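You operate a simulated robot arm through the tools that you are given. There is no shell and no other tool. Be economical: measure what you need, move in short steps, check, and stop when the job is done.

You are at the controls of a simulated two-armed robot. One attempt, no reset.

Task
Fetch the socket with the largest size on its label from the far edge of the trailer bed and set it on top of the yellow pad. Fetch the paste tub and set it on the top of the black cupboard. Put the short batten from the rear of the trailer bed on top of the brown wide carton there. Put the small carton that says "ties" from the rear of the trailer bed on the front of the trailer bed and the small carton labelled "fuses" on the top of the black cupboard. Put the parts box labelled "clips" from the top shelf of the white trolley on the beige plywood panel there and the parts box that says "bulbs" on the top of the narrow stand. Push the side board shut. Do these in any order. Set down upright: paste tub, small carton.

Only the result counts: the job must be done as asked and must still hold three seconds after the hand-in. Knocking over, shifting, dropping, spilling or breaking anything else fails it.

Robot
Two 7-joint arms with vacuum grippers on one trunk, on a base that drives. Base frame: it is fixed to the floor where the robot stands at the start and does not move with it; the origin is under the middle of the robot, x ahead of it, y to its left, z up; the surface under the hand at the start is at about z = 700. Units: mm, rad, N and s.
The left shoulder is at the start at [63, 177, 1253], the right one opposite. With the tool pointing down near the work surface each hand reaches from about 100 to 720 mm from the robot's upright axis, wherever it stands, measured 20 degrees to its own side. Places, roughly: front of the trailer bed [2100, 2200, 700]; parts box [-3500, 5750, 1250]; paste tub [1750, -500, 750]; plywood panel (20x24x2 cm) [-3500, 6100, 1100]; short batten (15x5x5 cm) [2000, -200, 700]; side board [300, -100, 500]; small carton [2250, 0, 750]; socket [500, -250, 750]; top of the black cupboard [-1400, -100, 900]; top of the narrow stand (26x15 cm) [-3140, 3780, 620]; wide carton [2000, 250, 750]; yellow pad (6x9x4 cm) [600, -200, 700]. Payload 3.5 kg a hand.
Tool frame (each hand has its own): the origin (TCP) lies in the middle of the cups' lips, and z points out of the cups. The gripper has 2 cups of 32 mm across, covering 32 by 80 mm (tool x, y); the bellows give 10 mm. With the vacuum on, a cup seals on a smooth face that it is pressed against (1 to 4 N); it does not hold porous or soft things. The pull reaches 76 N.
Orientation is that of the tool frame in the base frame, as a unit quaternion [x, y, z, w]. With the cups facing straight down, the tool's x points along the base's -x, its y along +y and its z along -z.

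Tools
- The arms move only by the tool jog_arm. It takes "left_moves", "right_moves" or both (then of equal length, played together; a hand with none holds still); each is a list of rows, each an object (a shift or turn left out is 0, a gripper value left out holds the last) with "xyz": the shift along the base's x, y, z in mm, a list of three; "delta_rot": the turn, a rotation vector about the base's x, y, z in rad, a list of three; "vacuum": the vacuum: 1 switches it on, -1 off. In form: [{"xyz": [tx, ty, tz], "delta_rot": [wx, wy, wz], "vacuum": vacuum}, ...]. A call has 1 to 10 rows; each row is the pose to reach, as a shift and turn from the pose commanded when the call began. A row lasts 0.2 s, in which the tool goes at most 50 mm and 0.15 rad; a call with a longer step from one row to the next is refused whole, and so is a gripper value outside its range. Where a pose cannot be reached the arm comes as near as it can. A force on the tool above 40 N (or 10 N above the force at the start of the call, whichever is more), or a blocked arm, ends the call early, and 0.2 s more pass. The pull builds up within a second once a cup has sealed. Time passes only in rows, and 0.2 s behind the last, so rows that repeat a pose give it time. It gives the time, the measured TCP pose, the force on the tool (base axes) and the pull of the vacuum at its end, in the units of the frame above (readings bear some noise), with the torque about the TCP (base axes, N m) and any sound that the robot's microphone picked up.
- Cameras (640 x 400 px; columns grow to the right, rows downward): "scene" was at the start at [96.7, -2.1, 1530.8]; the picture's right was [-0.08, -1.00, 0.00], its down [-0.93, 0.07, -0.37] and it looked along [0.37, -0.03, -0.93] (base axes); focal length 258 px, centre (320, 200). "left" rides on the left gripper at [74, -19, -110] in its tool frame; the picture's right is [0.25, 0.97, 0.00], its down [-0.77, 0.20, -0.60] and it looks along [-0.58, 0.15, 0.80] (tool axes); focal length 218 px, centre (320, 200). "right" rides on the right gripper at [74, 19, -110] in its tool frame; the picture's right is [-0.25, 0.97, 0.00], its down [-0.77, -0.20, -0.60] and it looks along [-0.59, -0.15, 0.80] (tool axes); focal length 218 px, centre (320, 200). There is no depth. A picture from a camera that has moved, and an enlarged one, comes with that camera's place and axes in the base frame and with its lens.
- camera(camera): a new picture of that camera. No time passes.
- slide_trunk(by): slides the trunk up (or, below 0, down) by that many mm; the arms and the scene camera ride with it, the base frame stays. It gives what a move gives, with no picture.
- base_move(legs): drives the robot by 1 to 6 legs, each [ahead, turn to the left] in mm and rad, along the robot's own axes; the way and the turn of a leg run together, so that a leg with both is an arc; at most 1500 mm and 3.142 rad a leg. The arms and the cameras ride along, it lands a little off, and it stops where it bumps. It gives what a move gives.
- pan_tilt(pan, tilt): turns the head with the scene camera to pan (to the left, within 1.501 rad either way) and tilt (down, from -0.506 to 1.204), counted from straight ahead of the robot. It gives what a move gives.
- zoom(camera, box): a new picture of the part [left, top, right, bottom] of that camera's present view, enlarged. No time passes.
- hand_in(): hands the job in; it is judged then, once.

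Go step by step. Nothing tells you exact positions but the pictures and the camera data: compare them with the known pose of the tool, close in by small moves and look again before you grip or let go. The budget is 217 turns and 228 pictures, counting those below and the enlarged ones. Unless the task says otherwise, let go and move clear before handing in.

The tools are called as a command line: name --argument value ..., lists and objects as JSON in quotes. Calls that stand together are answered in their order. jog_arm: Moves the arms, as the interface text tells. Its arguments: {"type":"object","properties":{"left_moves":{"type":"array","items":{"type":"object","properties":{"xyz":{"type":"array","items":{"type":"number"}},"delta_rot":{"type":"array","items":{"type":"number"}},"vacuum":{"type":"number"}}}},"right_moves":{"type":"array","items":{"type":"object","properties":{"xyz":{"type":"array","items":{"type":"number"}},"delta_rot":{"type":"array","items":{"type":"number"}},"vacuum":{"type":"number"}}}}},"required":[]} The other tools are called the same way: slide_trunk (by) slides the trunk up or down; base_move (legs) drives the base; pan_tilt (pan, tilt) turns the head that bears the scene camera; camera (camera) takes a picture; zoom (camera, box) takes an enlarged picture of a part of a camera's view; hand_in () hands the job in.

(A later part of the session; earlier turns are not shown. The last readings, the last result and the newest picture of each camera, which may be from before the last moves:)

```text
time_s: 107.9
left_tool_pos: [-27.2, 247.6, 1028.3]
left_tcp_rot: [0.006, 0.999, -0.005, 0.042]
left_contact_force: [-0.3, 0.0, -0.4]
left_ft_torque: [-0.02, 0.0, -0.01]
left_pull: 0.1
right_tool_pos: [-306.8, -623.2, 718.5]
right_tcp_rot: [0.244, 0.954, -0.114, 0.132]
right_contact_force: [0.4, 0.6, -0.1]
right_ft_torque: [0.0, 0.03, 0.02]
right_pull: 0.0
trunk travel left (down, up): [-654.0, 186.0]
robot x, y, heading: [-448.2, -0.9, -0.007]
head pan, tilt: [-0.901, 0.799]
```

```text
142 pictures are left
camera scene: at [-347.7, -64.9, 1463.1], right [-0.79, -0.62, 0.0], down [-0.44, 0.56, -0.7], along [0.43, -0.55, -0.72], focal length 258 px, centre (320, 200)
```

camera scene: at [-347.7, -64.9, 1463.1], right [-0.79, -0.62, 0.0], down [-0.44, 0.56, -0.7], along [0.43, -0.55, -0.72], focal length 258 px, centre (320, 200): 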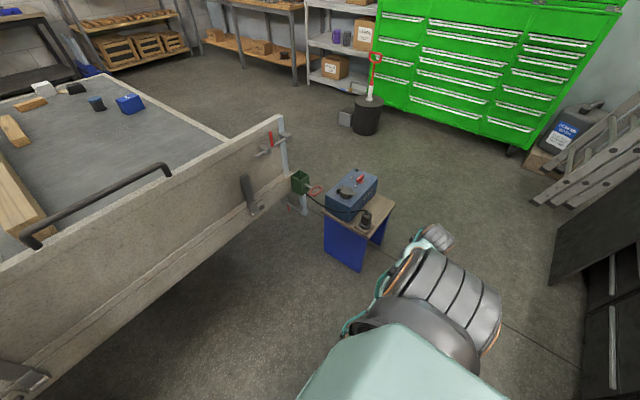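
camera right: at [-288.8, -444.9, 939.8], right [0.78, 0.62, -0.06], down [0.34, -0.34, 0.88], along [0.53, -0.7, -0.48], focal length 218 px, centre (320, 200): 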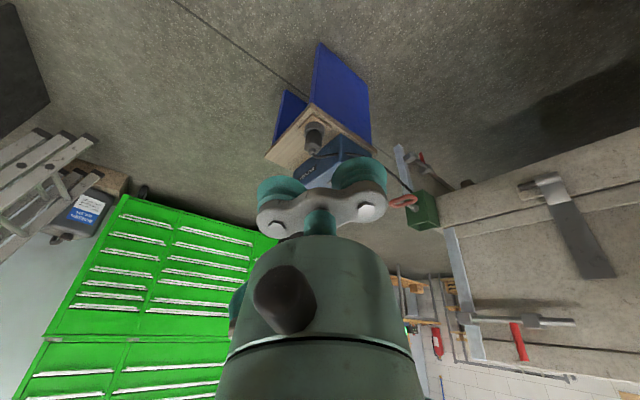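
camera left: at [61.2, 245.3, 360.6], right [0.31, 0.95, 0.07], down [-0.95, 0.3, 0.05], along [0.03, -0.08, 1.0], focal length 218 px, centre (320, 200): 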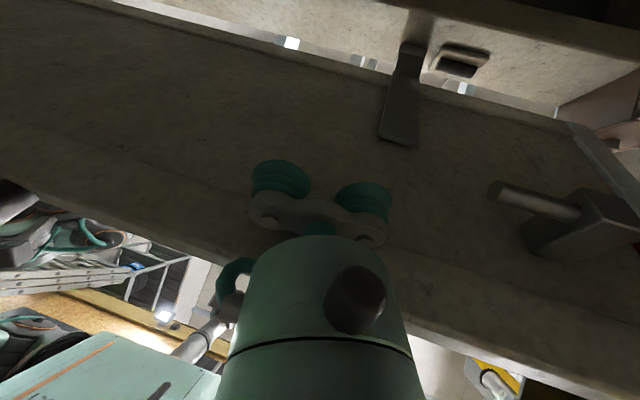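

jog_arm --right_moves '[{"xyz": [32, 30, 14], "delta_rot": [0.029, 0.0335, 0.062]}, {"xyz": [64, 60, 28], "delta_rot": [0.058, 0.067, 0.124]}, {"xyz": [96, 90, 42], "delta_rot": [0.087, 0.1, 0.186]}, {"xyz": [128, 120, 56], "delta_rot": [0.116, 0.134, 0.248]}, {"xyz": [160, 150, 70], "delta_rot": [0.144, 0.168, 0.31]}, {"xyz": [192, 180, 84], "delta_rot": [0.173, 0.201, 0.371]}, {"xyz": [224, 210, 98], "delta_rot": [0.202, 0.234, 0.433]}, {"xyz": [256, 240, 112], "delta_rot": [0.231, 0.268, 0.495]}]' --left_moves '[{"xyz": [0, 0, -15], "delta_rot": [0.01, 0.084, 0.012]}, {"xyz": [0, 0, -35], "delta_rot": [0.01, 0.084, 0.012]}, {"xyz": [0, 0, -55], "delta_rot": [0.01, 0.084, 0.012]}, {"xyz": [0, 0, -75], "delta_rot": [0.01, 0.084, 0.012]}, {"xyz": [0, 0, -95], "delta_rot": [0.01, 0.084, 0.012]}, {"xyz": [0, 0, -115], "delta_rot": [0.01, 0.084, 0.012]}, {"xyz": [0, 0, -135], "delta_rot": [0.01, 0.084, 0.012]}, {"xyz": [0, 0, -155], "delta_rot": [0.01, 0.084, 0.012]}]'

pan_tilt --pan -1.5 --tilt 0.4

camera --camera "scene"

pan_tilt --pan -0.5 --tilt 0.4

camera --camera "scene"

```text
time_s: 108.8
left_tool_pos: [-27.8, 247.9, 964.1]
left_tcp_rot: [0.0, 1.0, -0.001, -0.002]
left_contact_force: [-0.6, 0.0, -0.7]
left_ft_torque: [0.0, 0.01, 0.02]
left_pull: 0.1
right_tool_pos: [-192.7, -520.5, 766.5]
right_tcp_rot: [0.129, 0.986, -0.071, 0.076]
right_contact_force: [-15.5, -34.9, -11.1]
right_ft_torque: [3.4, -2.77, 3.89]
right_pull: 0.0
trunk travel left (down, up): [-654.0, 186.0]
robot x, y, heading: [-446.1, 1.0, -0.008]
head pan, tilt: [-0.901, 0.799]
stopped in row 4 (right hand): the force on the tool passed its limit at 191 N (the readings are from after the stop); the commanded pose is now the measured one
```

```text
time_s: 109.8
left_tool_pos: [-29.4, 248.0, 963.9]
left_tcp_rot: [0.0, 1.0, 0.001, -0.002]
left_contact_force: [0.0, -0.3, -0.6]
left_ft_torque: [0.01, 0.0, -0.01]
left_pull: 0.0
right_tool_pos: [-193.7, -520.8, 766.5]
right_tcp_rot: [0.13, 0.986, -0.07, 0.078]
right_contact_force: [-19.8, -52.7, -22.9]
right_ft_torque: [4.58, -4.35, 5.65]
right_pull: 0.0
trunk travel left (down, up): [-654.0, 186.0]
robot x, y, heading: [-444.8, -0.0, -0.01]
head pan, tilt: [-1.499, 0.4]
```

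```text
141 pictures are left
camera scene: at [-390.7, -93.8, 1498.1], right [-1.0, -0.07, 0.0], down [-0.03, 0.39, -0.92], along [0.06, -0.92, -0.39], focal length 258 px, centre (320, 200)
```

scene: 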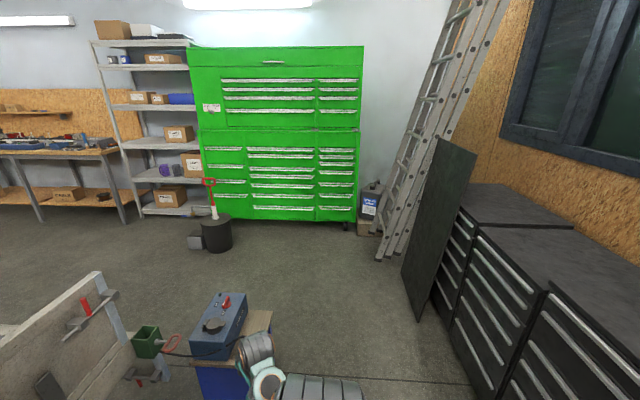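

```text
time_s: 111.1
left_tool_pos: [-29.8, 248.5, 964.6]
left_tcp_rot: [-0.001, 1.0, 0.0, -0.001]
left_contact_force: [0.6, 0.3, 0.4]
left_ft_torque: [-0.03, 0.0, -0.01]
left_pull: 0.1
right_tool_pos: [-193.8, -520.8, 766.6]
right_tcp_rot: [0.129, 0.986, -0.07, 0.078]
right_contact_force: [-23.3, -53.0, -21.5]
right_ft_torque: [4.72, -4.53, 5.78]
right_pull: 0.1
trunk travel left (down, up): [-654.0, 186.0]
robot x, y, heading: [-447.8, 0.0, -0.005]
head pan, tilt: [-0.499, 0.4]
```

```text
140 pictures are left
camera scene: at [-316.0, -46.4, 1498.1], right [-0.48, -0.87, 0.0], down [-0.34, 0.19, -0.92], along [0.81, -0.45, -0.39], focal length 258 px, centre (320, 200)
```

scene: 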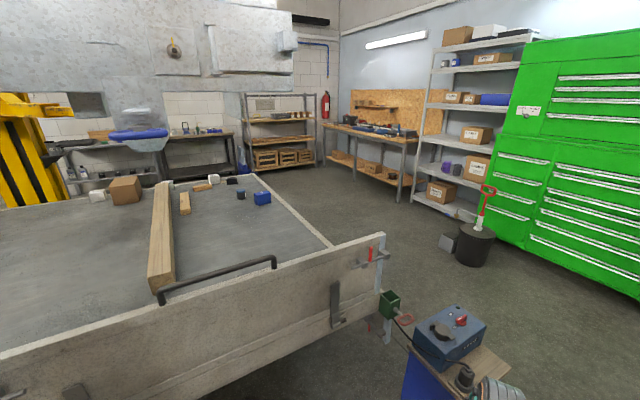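

Self-fold again; I retrace and go around at a larger radius with the arm more stretched.

jog_arm --right_moves '[{"xyz": [-25, -35, -12], "delta_rot": [-0.029, -0.0335, -0.062]}, {"xyz": [-55, -65, -25], "delta_rot": [-0.058, -0.067, -0.124]}, {"xyz": [-85, -100, -38], "delta_rot": [-0.087, -0.1, -0.186]}, {"xyz": [-85, -145, -48], "delta_rot": [-0.087, -0.1, -0.186]}, {"xyz": [-85, -175, -60], "delta_rot": [-0.087, -0.1, -0.186]}]'

pan_tilt --pan -1.1 --tilt 1.0

camera --camera "scene"

```text
time_s: 112.3
left_tool_pos: [-30.5, 248.1, 963.5]
left_tcp_rot: [0.0, 1.0, 0.0, -0.002]
left_contact_force: [-0.6, 1.0, 0.3]
left_ft_torque: [0.01, 0.01, 0.03]
left_pull: 0.1
right_tool_pos: [-279.8, -696.0, 706.4]
right_tcp_rot: [0.222, 0.96, -0.112, 0.127]
right_contact_force: [-0.4, -0.6, 0.2]
right_ft_torque: [0.03, 0.03, 0.02]
right_pull: 0.0
trunk travel left (down, up): [-654.0, 186.0]
robot x, y, heading: [-443.7, -0.9, -0.002]
head pan, tilt: [-0.499, 0.4]
```

```text
time_s: 113.3
left_tool_pos: [-29.9, 247.5, 964.8]
left_tcp_rot: [0.001, 1.0, -0.001, -0.002]
left_contact_force: [0.3, -0.4, 0.4]
left_ft_torque: [0.03, 0.01, 0.01]
left_pull: 0.1
right_tool_pos: [-279.9, -696.8, 707.9]
right_tcp_rot: [0.222, 0.96, -0.113, 0.126]
right_contact_force: [0.3, 0.7, 0.0]
right_ft_torque: [-0.02, 0.0, -0.01]
right_pull: 0.0
trunk travel left (down, up): [-654.0, 186.0]
robot x, y, heading: [-446.4, 0.7, -0.007]
head pan, tilt: [-1.1, 1.0]
```

```text
139 pictures are left
camera scene: at [-365.7, -63.9, 1447.9], right [-0.89, -0.45, 0.0], down [-0.38, 0.75, -0.54], along [0.24, -0.48, -0.84], focal length 258 px, centre (320, 200)
```

scene: 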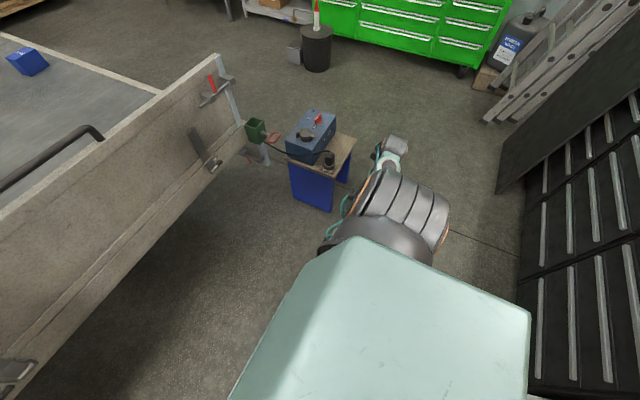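

The arm is in an elbow-down shape. I stretch it out at shoulder height with the tool pointing outward to unfold it.

jog_arm --right_moves '[{"xyz": [20, -3, 40], "delta_rot": [-0.058, -0.089, -0.022]}, {"xyz": [45, -5, 80], "delta_rot": [-0.117, -0.178, -0.043]}, {"xyz": [70, -8, 120], "delta_rot": [-0.175, -0.268, -0.065]}, {"xyz": [95, -10, 160], "delta_rot": [-0.234, -0.357, -0.087]}, {"xyz": [120, -13, 200], "delta_rot": [-0.292, -0.446, -0.109]}, {"xyz": [145, -15, 240], "delta_rot": [-0.351, -0.535, -0.13]}, {"xyz": [170, -18, 280], "delta_rot": [-0.41, -0.625, -0.152]}, {"xyz": [200, -20, 315], "delta_rot": [-0.468, -0.714, -0.174]}, {"xyz": [235, -22, 345], "delta_rot": [-0.526, -0.803, -0.196]}, {"xyz": [270, -24, 370], "delta_rot": [-0.585, -0.892, -0.218]}]'

camera --camera "scene"

```text
time_s: 115.5
left_tool_pos: [-28.2, 249.5, 962.4]
left_tcp_rot: [0.0, 1.0, -0.001, -0.002]
left_contact_force: [0.0, 0.7, -0.4]
left_ft_torque: [-0.01, 0.01, 0.01]
left_pull: 0.1
right_tool_pos: [-8.2, -717.2, 1075.9]
right_tcp_rot: [0.303, 0.713, -0.284, 0.565]
right_contact_force: [0.2, 0.5, 0.2]
right_ft_torque: [0.0, -0.01, 0.0]
right_pull: 0.1
trunk travel left (down, up): [-654.0, 186.0]
robot x, y, heading: [-445.7, -2.1, -0.007]
head pan, tilt: [-1.1, 1.0]
```

```text
138 pictures are left
camera scene: at [-364.5, -61.0, 1447.8], right [-0.89, -0.45, 0.0], down [-0.38, 0.75, -0.54], along [0.24, -0.48, -0.84], focal length 258 px, centre (320, 200)
```

scene: 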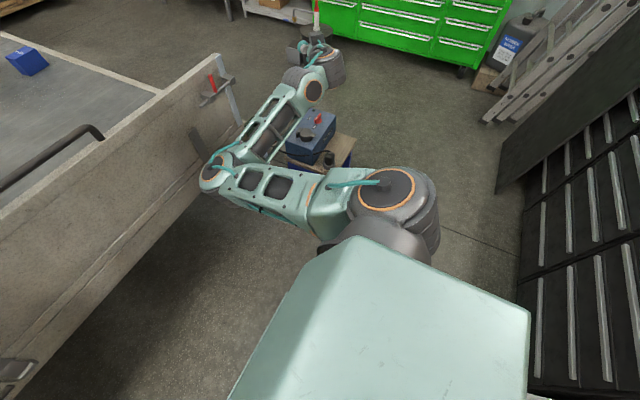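

jog_arm --right_moves '[{"xyz": [4, 39, 14], "delta_rot": [-0.0035, -0.027, 0.107]}, {"xyz": [9, 77, 28], "delta_rot": [-0.007, -0.054, 0.214]}, {"xyz": [13, 116, 42], "delta_rot": [-0.0105, -0.081, 0.322]}, {"xyz": [18, 154, 56], "delta_rot": [-0.014, -0.108, 0.429]}, {"xyz": [22, 193, 70], "delta_rot": [-0.0175, -0.135, 0.536]}, {"xyz": [27, 232, 84], "delta_rot": [-0.021, -0.162, 0.643]}, {"xyz": [31, 270, 98], "delta_rot": [-0.0245, -0.189, 0.75]}, {"xyz": [36, 309, 111], "delta_rot": [-0.028, -0.216, 0.858]}]'

camera --camera "scene"

```text
time_s: 117.3
left_tool_pos: [-30.0, 247.1, 963.1]
left_tcp_rot: [0.001, 1.0, 0.001, -0.002]
left_contact_force: [0.3, 0.6, 1.0]
left_ft_torque: [-0.03, -0.03, -0.01]
left_pull: 0.0
right_tool_pos: [28.7, -410.3, 1191.1]
right_tcp_rot: [-0.002, 0.708, 0.004, 0.706]
right_contact_force: [0.2, 0.4, -0.1]
right_ft_torque: [0.0, 0.03, 0.02]
right_pull: 0.0
trunk travel left (down, up): [-654.0, 186.0]
robot x, y, heading: [-448.1, -1.9, -0.004]
head pan, tilt: [-1.1, 1.0]
```

```text
137 pictures are left
camera scene: at [-365.6, -63.6, 1447.9], right [-0.89, -0.45, 0.0], down [-0.38, 0.75, -0.54], along [0.24, -0.48, -0.84], focal length 258 px, centre (320, 200)
```

scene: 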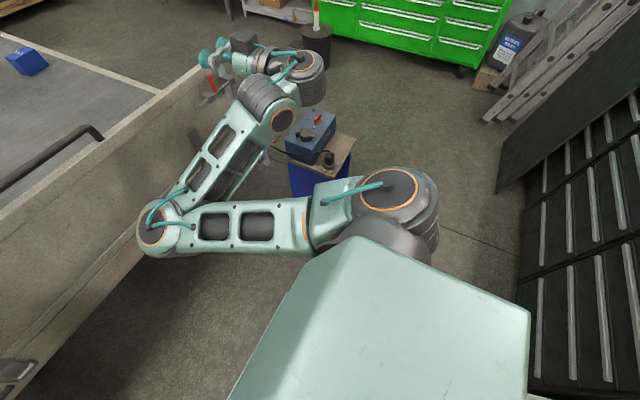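

Reachable here. I lower it in front while turning the tool down.

jog_arm --right_moves '[{"xyz": [0, 0, -20], "delta_rot": [0, 0.15, 0]}, {"xyz": [0, 0, -45], "delta_rot": [0, 0.3, 0]}, {"xyz": [0, 0, -70], "delta_rot": [0, 0.45, 0]}, {"xyz": [0, 0, -100], "delta_rot": [0, 0.6, 0]}, {"xyz": [0, 0, -130], "delta_rot": [0, 0.75, 0]}, {"xyz": [0, 0, -165], "delta_rot": [0, 0.9, 0]}, {"xyz": [0, 0, -200], "delta_rot": [0, 1.05, 0]}, {"xyz": [0, 0, -240], "delta_rot": [0, 1.2, 0]}, {"xyz": [0, 0, -280], "delta_rot": [0, 1.35, 0]}, {"xyz": [0, 0, -320], "delta_rot": [0, 1.5, 0]}]'

camera --camera "scene"

```text
time_s: 118.3
left_tool_pos: [-30.1, 248.8, 963.4]
left_tcp_rot: [-0.001, 1.0, 0.0, -0.002]
left_contact_force: [-1.2, 0.8, 0.2]
left_ft_torque: [0.01, -0.01, 0.04]
left_pull: 0.1
right_tool_pos: [56.5, -394.1, 1066.9]
right_tcp_rot: [-0.008, 0.872, -0.008, 0.49]
right_contact_force: [1.5, -27.2, -11.1]
right_ft_torque: [-0.08, -1.69, 4.17]
right_pull: 0.0
right hand out of reach, approached as far as the arm can: row 1, 2, 3, 4
trunk travel left (down, up): [-654.0, 186.0]
robot x, y, heading: [-447.5, 3.3, -0.002]
head pan, tilt: [-1.1, 1.0]
stopped in row 4 (right hand): the force on the tool passed its limit at 123 N (the readings are from after the stop); the commanded pose is now the measured one
```

```text
136 pictures are left
camera scene: at [-365.8, -63.5, 1448.0], right [-0.89, -0.45, 0.0], down [-0.38, 0.75, -0.54], along [0.24, -0.48, -0.84], focal length 258 px, centre (320, 200)
```

scene: 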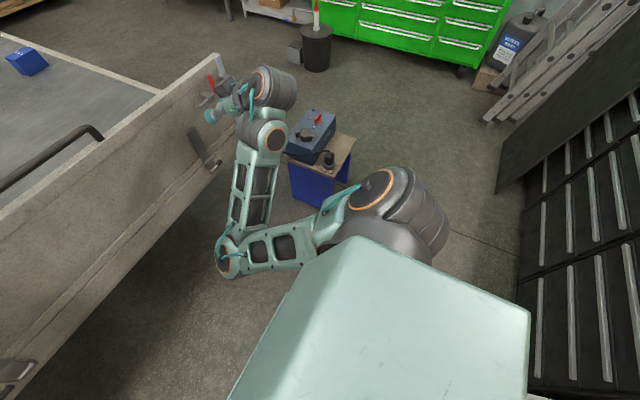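

The wrist folds onto the forearm with the elbow inside. I restore the elbow by circling the arm up, right, then forward about its shoulder.

jog_arm --right_moves '[{"xyz": [-5, -4, 30], "delta_rot": [0, -0.13, 0]}, {"xyz": [-14, -8, 62], "delta_rot": [0, -0.26, 0]}, {"xyz": [-22, -12, 94], "delta_rot": [0, -0.39, 0]}, {"xyz": [-28, -16, 124], "delta_rot": [0, -0.53, 0]}]'

jog_arm --right_moves '[{"xyz": [-5.4, 0, 40.9], "delta_rot": [0, -0.1, 0]}, {"xyz": [-15, 0, 81], "delta_rot": [0, -0.2, 0]}, {"xyz": [-28.4, 0, 120], "delta_rot": [0, -0.3, 0]}, {"xyz": [-45.7, 0, 157.4], "delta_rot": [0, -0.4, 0]}, {"xyz": [-66.6, 0, 192.9], "delta_rot": [0, -0.5, 0]}, {"xyz": [-91, 0, 226.1], "delta_rot": [0, -0.6, 0]}, {"xyz": [-118.6, 0, 256.8], "delta_rot": [0, -0.7, 0]}, {"xyz": [-149, 0, 284.5], "delta_rot": [0, -0.8, 0]}, {"xyz": [-182.1, 0, 309], "delta_rot": [0, -0.9, 0]}, {"xyz": [-217.5, 0, 330], "delta_rot": [0, -1.0, 0]}]'

camera --camera "scene"

```text
time_s: 119.3
left_tool_pos: [-30.0, 248.1, 963.9]
left_tcp_rot: [0.0, 1.0, 0.001, -0.001]
left_contact_force: [1.1, -0.1, 0.6]
left_ft_torque: [0.03, -0.04, 0.02]
left_pull: 0.0
right_tool_pos: [29.5, -410.9, 1189.1]
right_tcp_rot: [-0.005, 0.713, -0.006, 0.701]
right_contact_force: [-0.4, 0.3, 0.7]
right_ft_torque: [-0.02, 0.03, 0.01]
right_pull: 0.0
trunk travel left (down, up): [-654.0, 186.0]
robot x, y, heading: [-453.2, -3.1, -0.004]
head pan, tilt: [-1.1, 1.0]
```

```text
time_s: 121.5
left_tool_pos: [-29.3, 247.7, 964.8]
left_tcp_rot: [0.0, 1.0, 0.0, -0.001]
left_contact_force: [0.0, 0.4, 0.1]
left_ft_torque: [-0.03, -0.01, 0.02]
left_pull: 0.0
right_tool_pos: [-188.3, -415.1, 1517.0]
right_tcp_rot: [0.004, 0.296, -0.017, 0.955]
right_contact_force: [-0.7, 1.0, -0.1]
right_ft_torque: [-0.01, -0.01, -0.03]
right_pull: 0.0
right hand out of reach, approached as far as the arm can: row 6, 7
trunk travel left (down, up): [-654.0, 186.0]
robot x, y, heading: [-449.1, 2.5, -0.002]
head pan, tilt: [-1.1, 1.0]
```

```text
135 pictures are left
camera scene: at [-367.0, -63.8, 1447.9], right [-0.89, -0.45, 0.0], down [-0.38, 0.75, -0.54], along [0.24, -0.48, -0.84], focal length 258 px, centre (320, 200)
```

scene: 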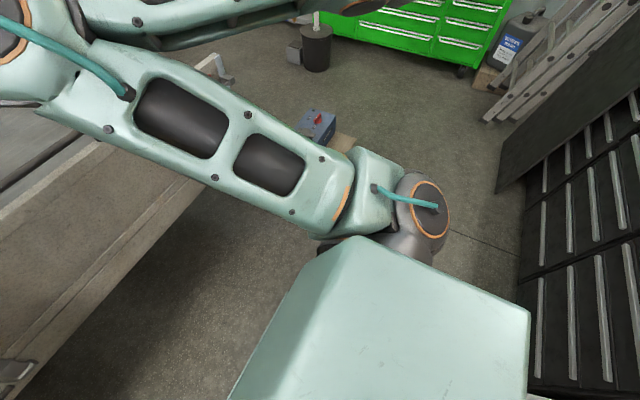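

jog_arm --right_moves '[{"xyz": [0, -34.7, -25.6], "delta_rot": [0.1, 0, 0]}, {"xyz": [0, -66.8, -54.5], "delta_rot": [0.2, 0, 0]}, {"xyz": [0, -95.8, -86.4], "delta_rot": [0.3, 0, 0]}, {"xyz": [0, -121.4, -121.1], "delta_rot": [0.4, 0, 0]}, {"xyz": [0, -143.5, -158.2], "delta_rot": [0.5, 0, 0]}, {"xyz": [0, -161.7, -197.3], "delta_rot": [0.6, 0, 0]}, {"xyz": [0, -175.9, -238], "delta_rot": [0.7, 0, 0]}, {"xyz": [0, -186, -279.9], "delta_rot": [0.8, 0, 0]}, {"xyz": [0, -191.9, -322.6], "delta_rot": [0.9, 0, 0]}, {"xyz": [0, -193.5, -365.8], "delta_rot": [1.0, 0, 0]}]'

camera --camera "scene"

```text
time_s: 123.7
left_tool_pos: [-29.7, 247.4, 963.0]
left_tcp_rot: [0.0, 1.0, 0.001, -0.001]
left_contact_force: [0.4, -1.0, -0.2]
left_ft_torque: [-0.01, -0.03, 0.01]
left_pull: 0.0
right_tool_pos: [-126.8, -607.5, 1176.7]
right_tcp_rot: [0.456, 0.261, 0.128, 0.841]
right_contact_force: [0.5, 0.6, 0.1]
right_ft_torque: [-0.01, -0.03, 0.06]
right_pull: 0.0
right hand out of reach, approached as far as the arm can: row 1, 2, 3, 4, 5, 6, 7, 8, 9, 10
trunk travel left (down, up): [-654.0, 186.0]
robot x, y, heading: [-444.8, 0.3, -0.009]
head pan, tilt: [-1.1, 1.0]
```

```text
134 pictures are left
camera scene: at [-365.7, -64.1, 1447.9], right [-0.89, -0.45, 0.0], down [-0.38, 0.75, -0.54], along [0.24, -0.48, -0.84], focal length 258 px, centre (320, 200)
```

scene: 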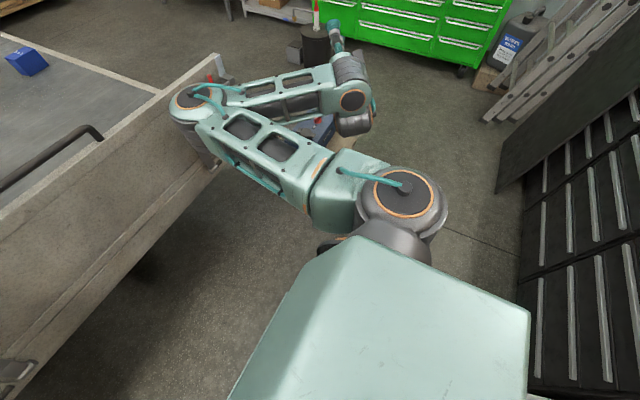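

I roll the forearm down about the upper-arm axis so that the elbow ends on top.

jog_arm --right_moves '[{"xyz": [4.6, 2.7, -38.9], "delta_rot": [0.114, -0.038, 0.011]}, {"xyz": [10.7, 9.9, -77.1], "delta_rot": [0.228, -0.077, 0.022]}, {"xyz": [18, 21.3, -113.9], "delta_rot": [0.341, -0.115, 0.032]}, {"xyz": [26.6, 36.9, -148.9], "delta_rot": [0.455, -0.153, 0.043]}, {"xyz": [36.3, 56.4, -181.7], "delta_rot": [0.569, -0.191, 0.054]}, {"xyz": [47, 79.5, -211.5], "delta_rot": [0.683, -0.23, 0.065]}, {"xyz": [58.3, 105.9, -238], "delta_rot": [0.796, -0.268, 0.076]}, {"xyz": [70.4, 135.3, -261], "delta_rot": [0.91, -0.306, 0.086]}, {"xyz": [83.1, 167.2, -280.1], "delta_rot": [1.024, -0.345, 0.097]}, {"xyz": [95.9, 201, -294.9], "delta_rot": [1.138, -0.383, 0.108]}]'

camera --camera "scene"

```text
time_s: 125.9
left_tool_pos: [-29.8, 247.9, 963.7]
left_tcp_rot: [0.0, 1.0, -0.001, -0.001]
left_contact_force: [-0.2, 0.2, -0.6]
left_ft_torque: [0.03, 0.03, 0.01]
left_pull: 0.0
right_tool_pos: [-36.2, -467.7, 916.9]
right_tcp_rot: [0.782, 0.029, 0.363, 0.506]
right_contact_force: [0.0, 0.3, 0.3]
right_ft_torque: [0.01, 0.02, 0.0]
right_pull: 0.1
right hand out of reach, approached as far as the arm can: row 1, 2, 3, 4, 5, 6, 7, 8, 9, 10
trunk travel left (down, up): [-654.0, 186.0]
robot x, y, heading: [-446.0, -0.3, -0.01]
head pan, tilt: [-1.1, 1.0]
```

```text
133 pictures are left
camera scene: at [-365.7, -63.8, 1447.9], right [-0.89, -0.45, 0.0], down [-0.38, 0.75, -0.54], along [0.24, -0.48, -0.84], focal length 258 px, centre (320, 200)
```

scene: 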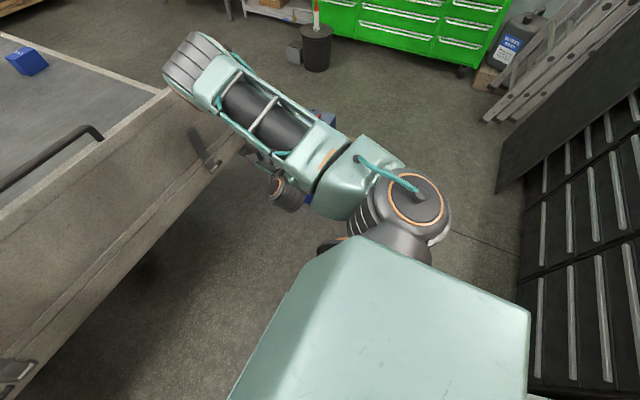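

Elbow is on top now. I turn the tool down, then roll it to the standard yaw.

jog_arm --right_moves '[{"xyz": [0, 5, -5], "delta_rot": [0.116, 0.09, 0]}, {"xyz": [0, 10, -10], "delta_rot": [0.232, 0.18, 0]}, {"xyz": [5, 15, -15], "delta_rot": [0.348, 0.27, 0]}, {"xyz": [10, 20, -20], "delta_rot": [0.464, 0.36, 0]}, {"xyz": [15, 25, -30], "delta_rot": [0.58, 0.45, 0]}, {"xyz": [20, 30, -40], "delta_rot": [0.696, 0.54, 0]}, {"xyz": [20, 35, -50], "delta_rot": [0.812, 0.63, 0]}, {"xyz": [20, 40, -60], "delta_rot": [0.928, 0.72, 0]}, {"xyz": [20, 45, -60], "delta_rot": [1.06, 0.823, 0]}]'

camera --camera "scene"

```text
refused: row 9 steps farther than a row can; nothing moved
```

```text
132 pictures are left
camera scene: at [-365.7, -63.8, 1447.9], right [-0.89, -0.45, 0.0], down [-0.38, 0.75, -0.54], along [0.24, -0.48, -0.84], focal length 258 px, centre (320, 200)
```

scene: 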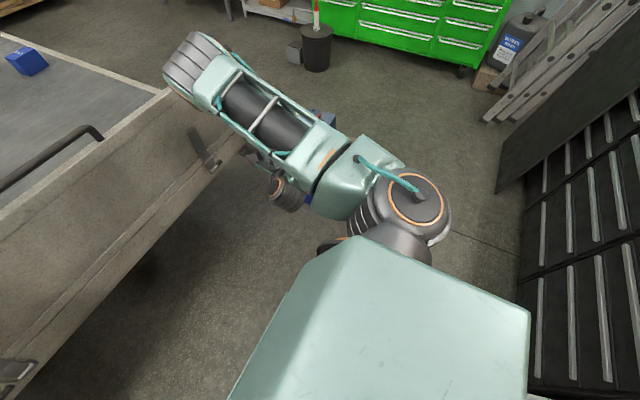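

jog_arm --right_moves '[{"xyz": [0, 5, -5], "delta_rot": [0.112, 0.087, 0]}, {"xyz": [0, 10, -10], "delta_rot": [0.225, 0.174, 0]}, {"xyz": [5, 15, -15], "delta_rot": [0.337, 0.261, 0]}, {"xyz": [10, 20, -20], "delta_rot": [0.45, 0.349, 0]}, {"xyz": [15, 25, -30], "delta_rot": [0.562, 0.436, 0]}, {"xyz": [20, 30, -40], "delta_rot": [0.675, 0.523, 0]}, {"xyz": [20, 35, -50], "delta_rot": [0.787, 0.61, 0]}, {"xyz": [20, 40, -60], "delta_rot": [0.9, 0.697, 0]}, {"xyz": [20, 45, -60], "delta_rot": [1.012, 0.784, 0]}, {"xyz": [20, 45, -60], "delta_rot": [1.06, 0.823, 0]}]'

camera --camera "scene"

```text
time_s: 128.1
left_tool_pos: [-28.9, 246.5, 963.6]
left_tcp_rot: [0.0, 1.0, 0.0, -0.001]
left_contact_force: [0.6, -0.4, -0.2]
left_ft_torque: [-0.02, 0.01, 0.01]
left_pull: 0.1
right_tool_pos: [-42.1, -369.8, 724.2]
right_tcp_rot: [0.996, 0.038, 0.055, 0.066]
right_contact_force: [0.3, -1.5, 0.6]
right_ft_torque: [0.01, -0.03, 0.02]
right_pull: 0.1
right hand out of reach, approached as far as the arm can: row 6, 7, 8, 9, 10
trunk travel left (down, up): [-654.0, 186.0]
robot x, y, heading: [-444.8, -0.2, -0.003]
head pan, tilt: [-1.1, 1.0]
```

```text
131 pictures are left
camera scene: at [-366.1, -64.4, 1447.9], right [-0.89, -0.45, 0.0], down [-0.38, 0.75, -0.54], along [0.24, -0.48, -0.84], focal length 258 px, centre (320, 200)
```

scene: 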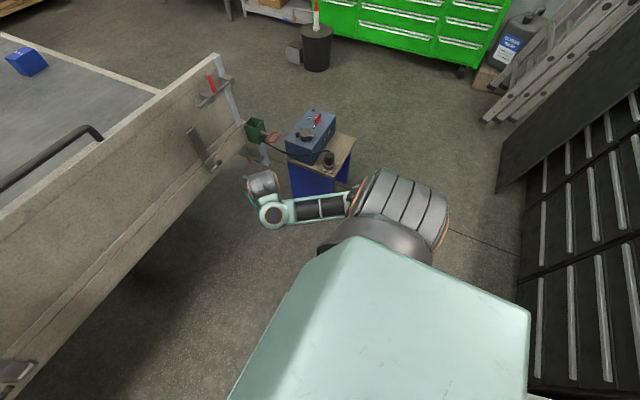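

jog_arm --right_moves '[{"xyz": [5, 0, 10], "delta_rot": [0, 0, 0.15]}, {"xyz": [10, 0, 20], "delta_rot": [0, 0, 0.3]}, {"xyz": [15, 0, 30], "delta_rot": [0, 0, 0.45]}, {"xyz": [20, 0, 40], "delta_rot": [0, 0, 0.6]}, {"xyz": [25, 0, 50], "delta_rot": [0, 0, 0.75]}, {"xyz": [30, 0, 60], "delta_rot": [0, 0, 0.9]}, {"xyz": [35, 0, 60], "delta_rot": [0, 0, 1.05]}, {"xyz": [40, 0, 60], "delta_rot": [0, 0, 1.2]}, {"xyz": [40, 0, 60], "delta_rot": [0, 0, 1.35]}, {"xyz": [40, 0, 60], "delta_rot": [0, 0, 1.5]}]'

camera --camera "scene"

```text
time_s: 130.3
left_tool_pos: [-30.6, 247.8, 963.7]
left_tcp_rot: [0.001, 1.0, 0.0, -0.002]
left_contact_force: [0.3, 0.0, 0.0]
left_ft_torque: [0.0, -0.01, 0.02]
left_pull: 0.0
right_tool_pos: [-30.2, -287.1, 724.2]
right_tcp_rot: [0.703, 0.705, 0.084, 0.039]
right_contact_force: [0.8, 0.3, 0.1]
right_ft_torque: [0.0, -0.01, -0.03]
right_pull: 0.0
right hand out of reach, approached as far as the arm can: row 1, 2, 3, 4, 5, 6, 7, 8, 9, 10
trunk travel left (down, up): [-654.0, 186.0]
robot x, y, heading: [-444.5, -0.1, -0.007]
head pan, tilt: [-1.1, 1.0]
```

```text
130 pictures are left
camera scene: at [-365.5, -63.3, 1447.9], right [-0.89, -0.45, 0.0], down [-0.38, 0.75, -0.54], along [0.24, -0.48, -0.84], focal length 258 px, centre (320, 200)
```

scene: 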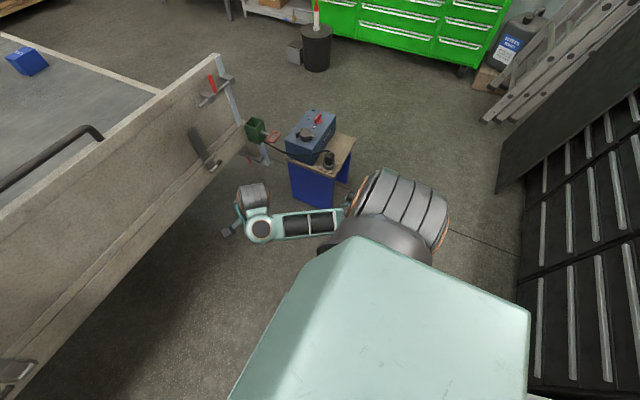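

jog_arm --right_moves '[{"xyz": [10, -10, 0], "delta_rot": [-0.0175, 0.008, 0.147]}, {"xyz": [20, -20, 0], "delta_rot": [-0.035, 0.016, 0.294]}, {"xyz": [30, -30, 0], "delta_rot": [-0.0525, 0.024, 0.441]}, {"xyz": [40, -40, 0], "delta_rot": [-0.07, 0.033, 0.588]}, {"xyz": [50, -50, 0], "delta_rot": [-0.088, 0.041, 0.735]}, {"xyz": [60, -60, 0], "delta_rot": [-0.105, 0.049, 0.882]}, {"xyz": [60, -70, 0], "delta_rot": [-0.123, 0.057, 1.029]}, {"xyz": [60, -80, 0], "delta_rot": [-0.14, 0.065, 1.176]}, {"xyz": [60, -90, 0], "delta_rot": [-0.158, 0.073, 1.323]}, {"xyz": [60, -90, 0], "delta_rot": [-0.175, 0.082, 1.47]}]'

camera --camera "scene"

```text
time_s: 132.1
left_tool_pos: [-29.3, 248.3, 964.0]
left_tcp_rot: [0.0, 1.0, 0.0, -0.002]
left_contact_force: [-0.2, -0.4, 0.1]
left_ft_torque: [0.06, 0.0, 0.01]
left_pull: 0.0
right_tool_pos: [-14.1, -237.8, 727.9]
right_tcp_rot: [0.227, 0.973, -0.001, 0.04]
right_contact_force: [8.9, 13.1, -5.2]
right_ft_torque: [-1.91, 0.54, -1.43]
right_pull: 0.0
right hand out of reach, approached as far as the arm can: row 1, 2, 3, 4, 5, 6, 7, 8, 9
trunk travel left (down, up): [-654.0, 186.0]
robot x, y, heading: [-447.7, 4.7, -0.007]
head pan, tilt: [-1.1, 1.0]
stopped in row 9 (right hand): the force on the tool passed its limit at 65 N (the readings are from after the stop); the commanded pose is now the measured one
```

```text
129 pictures are left
camera scene: at [-365.2, -62.9, 1447.9], right [-0.89, -0.45, 0.0], down [-0.38, 0.75, -0.54], along [0.24, -0.48, -0.84], focal length 258 px, centre (320, 200)
```

scene: 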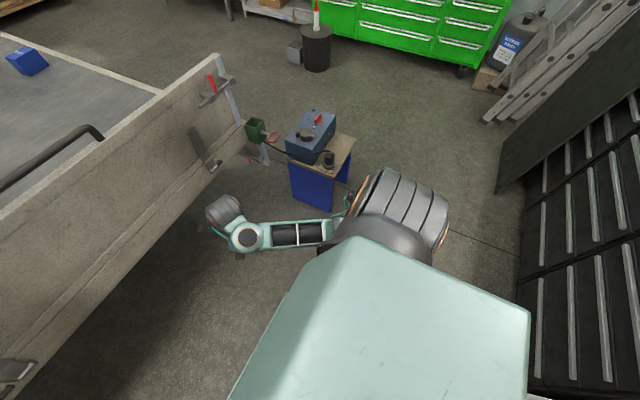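

I try the way the left arm recovered: stretch the right arm forward and up with the tool forward, then retract tool-down.

jog_arm --right_moves '[{"xyz": [5, -5, -5], "delta_rot": [-0.034, -0.139, 0.034]}, {"xyz": [15, -10, 10], "delta_rot": [-0.067, -0.278, 0.068]}, {"xyz": [25, -15, 35], "delta_rot": [-0.101, -0.416, 0.101]}, {"xyz": [40, -20, 70], "delta_rot": [-0.135, -0.555, 0.135]}, {"xyz": [55, -25, 110], "delta_rot": [-0.168, -0.694, 0.169]}, {"xyz": [70, -30, 150], "delta_rot": [-0.202, -0.833, 0.203]}, {"xyz": [85, -35, 190], "delta_rot": [-0.235, -0.972, 0.237]}, {"xyz": [100, -40, 230], "delta_rot": [-0.269, -1.11, 0.271]}, {"xyz": [115, -45, 270], "delta_rot": [-0.303, -1.249, 0.304]}, {"xyz": [130, -50, 310], "delta_rot": [-0.336, -1.388, 0.338]}]'

jog_arm --right_moves '[{"xyz": [20, -5, 40]}, {"xyz": [40, -10, 80]}, {"xyz": [60, -15, 120]}, {"xyz": [80, -20, 160]}, {"xyz": [100, -25, 200]}, {"xyz": [120, -30, 240]}, {"xyz": [145, -30, 280]}, {"xyz": [175, -30, 300]}]'

camera --camera "scene"

```text
time_s: 134.3
left_tool_pos: [-29.1, 248.2, 963.3]
left_tcp_rot: [0.0, 1.0, 0.0, -0.002]
left_contact_force: [-1.0, 0.0, -0.5]
left_ft_torque: [0.02, 0.01, 0.01]
left_pull: 0.0
right_tool_pos: [115.2, -287.1, 1034.5]
right_tcp_rot: [0.012, 0.732, 0.0, 0.681]
right_contact_force: [0.3, 0.1, -0.5]
right_ft_torque: [-0.02, -0.02, 0.04]
right_pull: 0.0
trunk travel left (down, up): [-654.0, 186.0]
robot x, y, heading: [-445.7, 0.1, -0.009]
head pan, tilt: [-1.1, 1.0]
```

```text
time_s: 136.1
left_tool_pos: [-29.1, 247.8, 962.6]
left_tcp_rot: [0.001, 1.0, 0.0, -0.002]
left_contact_force: [-0.6, -0.3, -0.5]
left_ft_torque: [0.0, 0.04, 0.01]
left_pull: 0.1
right_tool_pos: [291.6, -317.2, 1338.2]
right_tcp_rot: [0.011, 0.733, 0.0, 0.681]
right_contact_force: [0.4, -0.5, 0.7]
right_ft_torque: [0.01, 0.03, 0.01]
right_pull: 0.0
trunk travel left (down, up): [-654.0, 186.0]
robot x, y, heading: [-446.5, 1.8, -0.008]
head pan, tilt: [-1.1, 1.0]
```

```text
128 pictures are left
camera scene: at [-364.3, -62.4, 1447.8], right [-0.89, -0.45, 0.0], down [-0.38, 0.75, -0.54], along [0.24, -0.48, -0.84], focal length 258 px, centre (320, 200)
```

scene: 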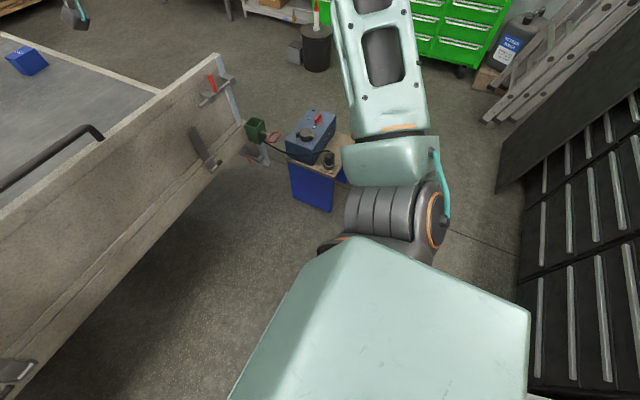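

Normal elbow shape again. I retract with the tool turning down.

jog_arm --right_moves '[{"xyz": [-30, 0, -20], "delta_rot": [0, 0.145, 0]}, {"xyz": [-60, 0, -50], "delta_rot": [0, 0.29, 0]}, {"xyz": [-90, 0, -85], "delta_rot": [0, 0.435, 0]}, {"xyz": [-120, 0, -120], "delta_rot": [0, 0.58, 0]}, {"xyz": [-150, 0, -155], "delta_rot": [0, 0.725, 0]}, {"xyz": [-180, 0, -190], "delta_rot": [0, 0.87, 0]}, {"xyz": [-210, 0, -225], "delta_rot": [0, 1.015, 0]}, {"xyz": [-240, 0, -260], "delta_rot": [0, 1.16, 0]}, {"xyz": [-265, 0, -295], "delta_rot": [0, 1.305, 0]}, {"xyz": [-290, 0, -335], "delta_rot": [0, 1.43, 0]}]'

camera --camera "scene"

```text
time_s: 138.3
left_tool_pos: [-29.0, 247.4, 964.5]
left_tcp_rot: [0.001, 1.0, 0.0, -0.002]
left_contact_force: [-0.8, 0.2, 0.2]
left_ft_torque: [0.01, -0.02, 0.04]
left_pull: 0.0
right_tool_pos: [-0.7, -323.9, 1005.8]
right_tcp_rot: [0.008, 0.999, -0.009, 0.032]
right_contact_force: [0.1, 0.6, -0.4]
right_ft_torque: [0.04, 0.03, 0.02]
right_pull: 0.0
trunk travel left (down, up): [-654.0, 186.0]
robot x, y, heading: [-446.2, 2.5, -0.006]
head pan, tilt: [-1.1, 1.0]
```

```text
127 pictures are left
camera scene: at [-364.0, -63.9, 1447.8], right [-0.89, -0.45, 0.0], down [-0.38, 0.75, -0.54], along [0.24, -0.48, -0.84], focal length 258 px, centre (320, 200)
```

scene: 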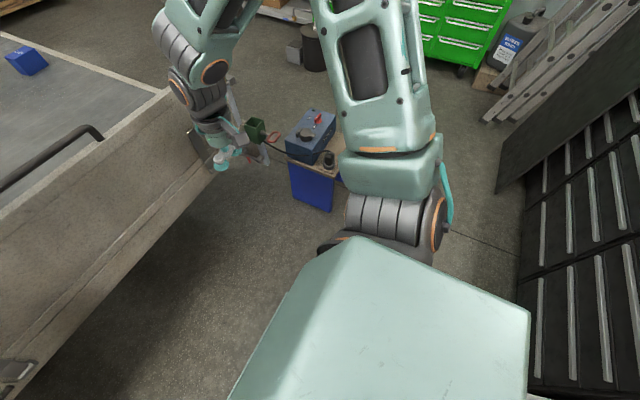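

Both arms are back in normal shape. I raise the trunk and start driving around the trailer's rear end.

slide_trunk --by 96

base_move --legs '[[-100, 0], [0, -1.571], [1400, 0]]'

pan_tilt --pan 1.0 --tilt 0.5

camera --camera "scene"

pan_tilt --pan -1.3 --tilt 0.5

camera --camera "scene"

```text
time_s: 139.6
left_tool_pos: [-28.9, 248.2, 1059.1]
left_tcp_rot: [0.0, 1.0, 0.0, -0.002]
left_contact_force: [-0.3, -0.9, -0.1]
left_ft_torque: [0.02, 0.05, 0.02]
left_pull: 0.1
right_tool_pos: [-2.0, -324.7, 1102.8]
right_tcp_rot: [0.009, 0.999, -0.009, 0.035]
right_contact_force: [0.5, -1.6, 0.3]
right_ft_torque: [-0.03, 0.0, 0.01]
right_pull: 0.1
trunk travel left (down, up): [-750.0, 90.0]
robot x, y, heading: [-449.1, 1.8, -0.002]
head pan, tilt: [-1.1, 1.0]
```

```text
time_s: 150.8
left_tool_pos: [-258.2, -1766.3, 1060.1]
left_tcp_rot: [0.699, 0.715, 0.001, -0.001]
left_contact_force: [-0.1, 0.2, 0.3]
left_ft_torque: [0.01, -0.04, -0.01]
left_pull: 0.0
right_tool_pos: [-829.7, -1807.1, 1104.6]
right_tcp_rot: [0.704, 0.709, -0.029, 0.018]
right_contact_force: [0.2, -0.3, 0.5]
right_ft_torque: [0.02, 0.03, 0.03]
right_pull: 0.2
trunk travel left (down, up): [-750.0, 90.0]
robot x, y, heading: [-516.9, -1357.6, -1.551]
head pan, tilt: [-1.1, 1.0]
```

```text
time_s: 152.8
left_tool_pos: [-258.7, -1767.4, 1059.7]
left_tcp_rot: [0.699, 0.715, 0.001, -0.001]
left_contact_force: [0.2, -0.2, -0.1]
left_ft_torque: [0.0, 0.02, -0.02]
left_pull: 0.1
right_tool_pos: [-829.2, -1807.8, 1103.7]
right_tcp_rot: [0.704, 0.709, -0.03, 0.018]
right_contact_force: [-0.1, 0.5, 0.3]
right_ft_torque: [0.0, -0.01, 0.01]
right_pull: 0.1
trunk travel left (down, up): [-750.0, 90.0]
robot x, y, heading: [-515.6, -1352.3, -1.556]
head pan, tilt: [1.0, 0.499]
```

```text
126 pictures are left
camera scene: at [-438.0, -1454.7, 1585.0], right [-0.53, -0.85, 0.0], down [-0.41, 0.25, -0.88], along [0.75, -0.46, -0.48], focal length 258 px, centre (320, 200)
```

scene: 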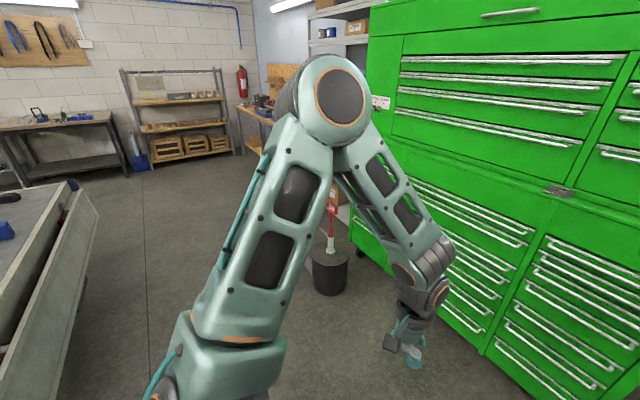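

```text
time_s: 155.0
left_tool_pos: [-258.8, -1766.9, 1060.0]
left_tcp_rot: [0.699, 0.715, 0.001, -0.001]
left_contact_force: [0.4, 0.3, -0.2]
left_ft_torque: [0.02, 0.0, 0.02]
left_pull: 0.1
right_tool_pos: [-828.3, -1807.5, 1103.8]
right_tcp_rot: [0.704, 0.709, -0.03, 0.018]
right_contact_force: [0.1, 0.9, -0.4]
right_ft_torque: [0.01, -0.01, -0.03]
right_pull: 0.1
trunk travel left (down, up): [-750.0, 90.0]
robot x, y, heading: [-515.1, -1356.1, -1.549]
head pan, tilt: [-1.3, 0.499]
```

```text
125 pictures are left
camera scene: at [-602.6, -1432.6, 1585.0], right [-0.28, 0.96, 0.0], down [0.46, 0.14, -0.88], along [-0.84, -0.25, -0.48], focal length 258 px, centre (320, 200)
```

scene: 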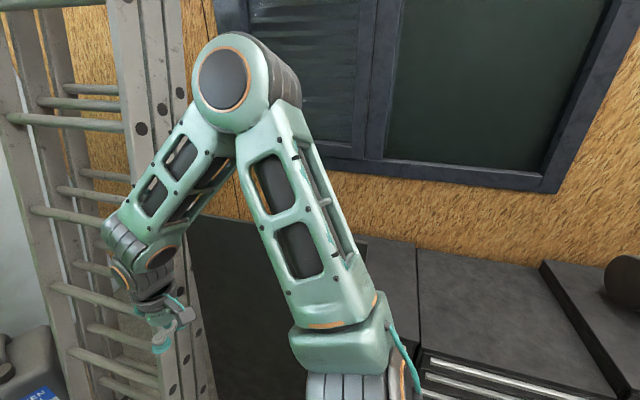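

I turn toward +x and drive along behind the trailer, staying clear of the stand and ladder.

base_move --legs '[[0, 1.2], [480, 0], [0, 0.35], [1500, 0]]'

pan_tilt --pan 1.3 --tilt 0.6

camera --camera "scene"

```text
time_s: 169.1
left_tool_pos: [1865.9, -1200.3, 1059.9]
left_tcp_rot: [-0.035, 0.999, 0.0, -0.002]
left_contact_force: [0.2, 0.2, 0.8]
left_ft_torque: [0.01, 0.0, 0.01]
left_pull: 0.0
right_tool_pos: [1933.8, -1767.5, 1102.9]
right_tcp_rot: [-0.026, 0.999, -0.008, 0.035]
right_contact_force: [-0.5, -0.1, 0.0]
right_ft_torque: [0.01, 0.02, 0.0]
right_pull: 0.1
trunk travel left (down, up): [-750.0, 90.0]
robot x, y, heading: [1465.6, -1479.7, 0.061]
head pan, tilt: [-1.3, 0.499]
```

```text
time_s: 171.4
left_tool_pos: [1866.0, -1199.6, 1059.4]
left_tcp_rot: [-0.035, 0.999, 0.0, -0.001]
left_contact_force: [-0.3, 0.1, 0.5]
left_ft_torque: [-0.02, 0.05, 0.0]
left_pull: 0.1
right_tool_pos: [1933.4, -1768.4, 1103.9]
right_tcp_rot: [-0.027, 0.999, -0.008, 0.035]
right_contact_force: [-0.3, -0.2, 0.5]
right_ft_torque: [-0.01, -0.02, -0.02]
right_pull: 0.0
trunk travel left (down, up): [-750.0, 90.0]
robot x, y, heading: [1468.8, -1478.8, 0.059]
head pan, tilt: [1.3, 0.6]
```

```text
124 pictures are left
camera scene: at [1535.2, -1388.4, 1575.9], right [0.98, -0.21, 0.0], down [-0.12, -0.55, -0.83], along [0.17, 0.81, -0.56], focal length 258 px, centre (320, 200)
```

scene: 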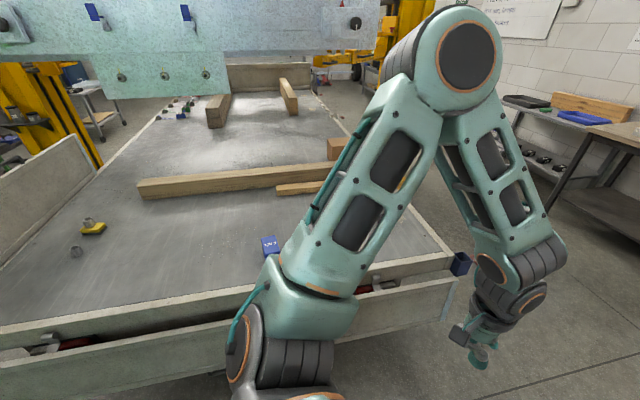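

base_move --legs '[[100, 0], [0, 1.51]]'

pan_tilt --pan 0 --tilt 0.6

camera --camera "scene"

pan_tilt --pan -0.4 --tilt 0.6

camera --camera "scene"

```text
time_s: 176.2
left_tool_pos: [1318.7, -1052.6, 1059.2]
left_tcp_rot: [-0.707, 0.707, -0.002, -0.001]
left_contact_force: [-0.3, -0.1, -0.4]
left_ft_torque: [0.03, -0.02, -0.01]
left_pull: 0.1
right_tool_pos: [1889.6, -1026.3, 1102.9]
right_tcp_rot: [-0.7, 0.713, 0.018, 0.03]
right_contact_force: [0.9, -0.2, 0.0]
right_ft_torque: [0.03, -0.02, -0.01]
right_pull: 0.0
trunk travel left (down, up): [-750.0, 90.0]
robot x, y, heading: [1565.4, -1472.9, 1.565]
head pan, tilt: [1.3, 0.6]
```

```text
time_s: 177.7
left_tool_pos: [1318.8, -1053.7, 1060.8]
left_tcp_rot: [-0.707, 0.707, -0.001, -0.001]
left_contact_force: [0.7, 0.8, -0.3]
left_ft_torque: [0.04, 0.0, -0.02]
left_pull: 0.0
right_tool_pos: [1890.2, -1027.4, 1103.8]
right_tcp_rot: [-0.699, 0.714, 0.018, 0.03]
right_contact_force: [0.2, -0.3, 0.4]
right_ft_torque: [0.03, 0.0, 0.0]
right_pull: 0.0
trunk travel left (down, up): [-750.0, 90.0]
robot x, y, heading: [1566.3, -1467.9, 1.557]
head pan, tilt: [0.0, 0.6]
```

```text
123 pictures are left
camera scene: at [1567.2, -1333.2, 1575.9], right [1.0, -0.01, 0.0], down [0.0, -0.57, -0.82], along [0.01, 0.82, -0.57], focal length 258 px, centre (320, 200)
```

scene: 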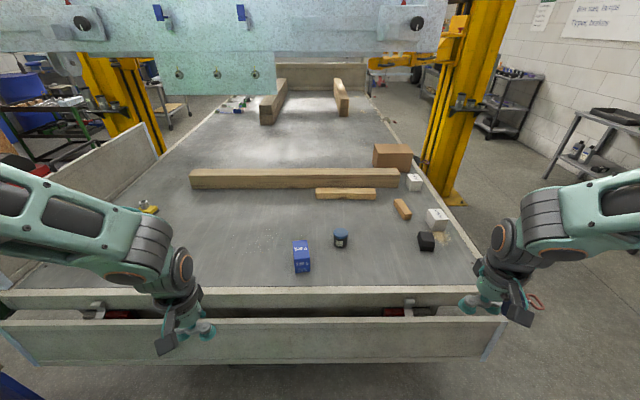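

```text
time_s: 178.6
left_tool_pos: [1319.1, -1051.2, 1058.6]
left_tcp_rot: [-0.707, 0.707, -0.001, -0.001]
left_contact_force: [0.4, -0.2, 0.2]
left_ft_torque: [0.02, 0.04, -0.01]
left_pull: 0.0
right_tool_pos: [1890.4, -1025.6, 1102.5]
right_tcp_rot: [-0.7, 0.713, 0.018, 0.03]
right_contact_force: [-0.3, 0.0, 0.6]
right_ft_torque: [0.0, 0.0, -0.03]
right_pull: 0.0
trunk travel left (down, up): [-750.0, 90.0]
robot x, y, heading: [1567.9, -1470.7, 1.562]
head pan, tilt: [-0.4, 0.6]
```

```text
122 pictures are left
camera scene: at [1601.5, -1340.4, 1575.9], right [0.92, -0.4, 0.0], down [-0.22, -0.52, -0.82], along [0.33, 0.76, -0.57], focal length 258 px, centre (320, 200)
```

scene: 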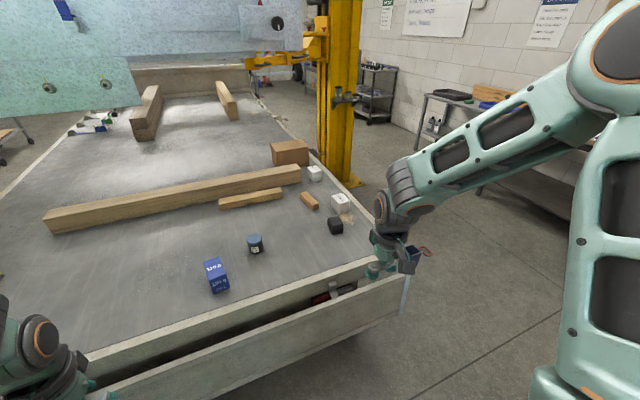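

Good overview: tub near [1675,-446], two white cartons near x≈2170, short batten, brown carton. I read the labels.

zoom --camera "scene" --box '[290, 155, 370, 245]'

zoom --camera "scene" --box '[235, 220, 275, 260]'

```text
4.44 times, centred on (330, 200) of scene
camera zoom: at [1601.5, -1340.4, 1575.9], right [0.92, -0.4, 0.0], down [-0.22, -0.52, -0.82], along [0.33, 0.76, -0.57], focal length 1148 px, centre (276, 200)
```

zoom: 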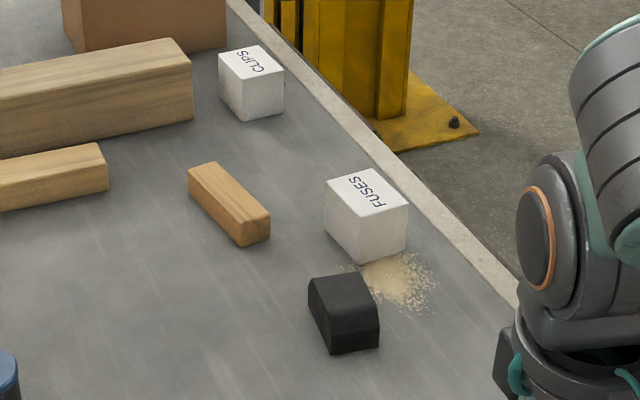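

```text
10.00 times, centred on (255, 240) of scene
camera zoom: at [1601.5, -1340.4, 1575.9], right [0.92, -0.4, 0.0], down [-0.22, -0.52, -0.82], along [0.33, 0.76, -0.57], focal length 2582 px, centre (970, -200)
```

zoom: 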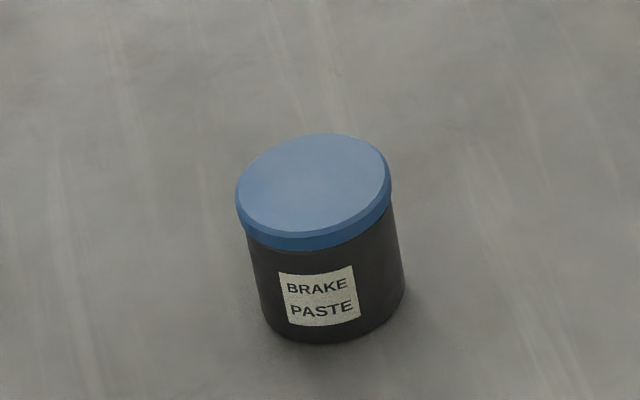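

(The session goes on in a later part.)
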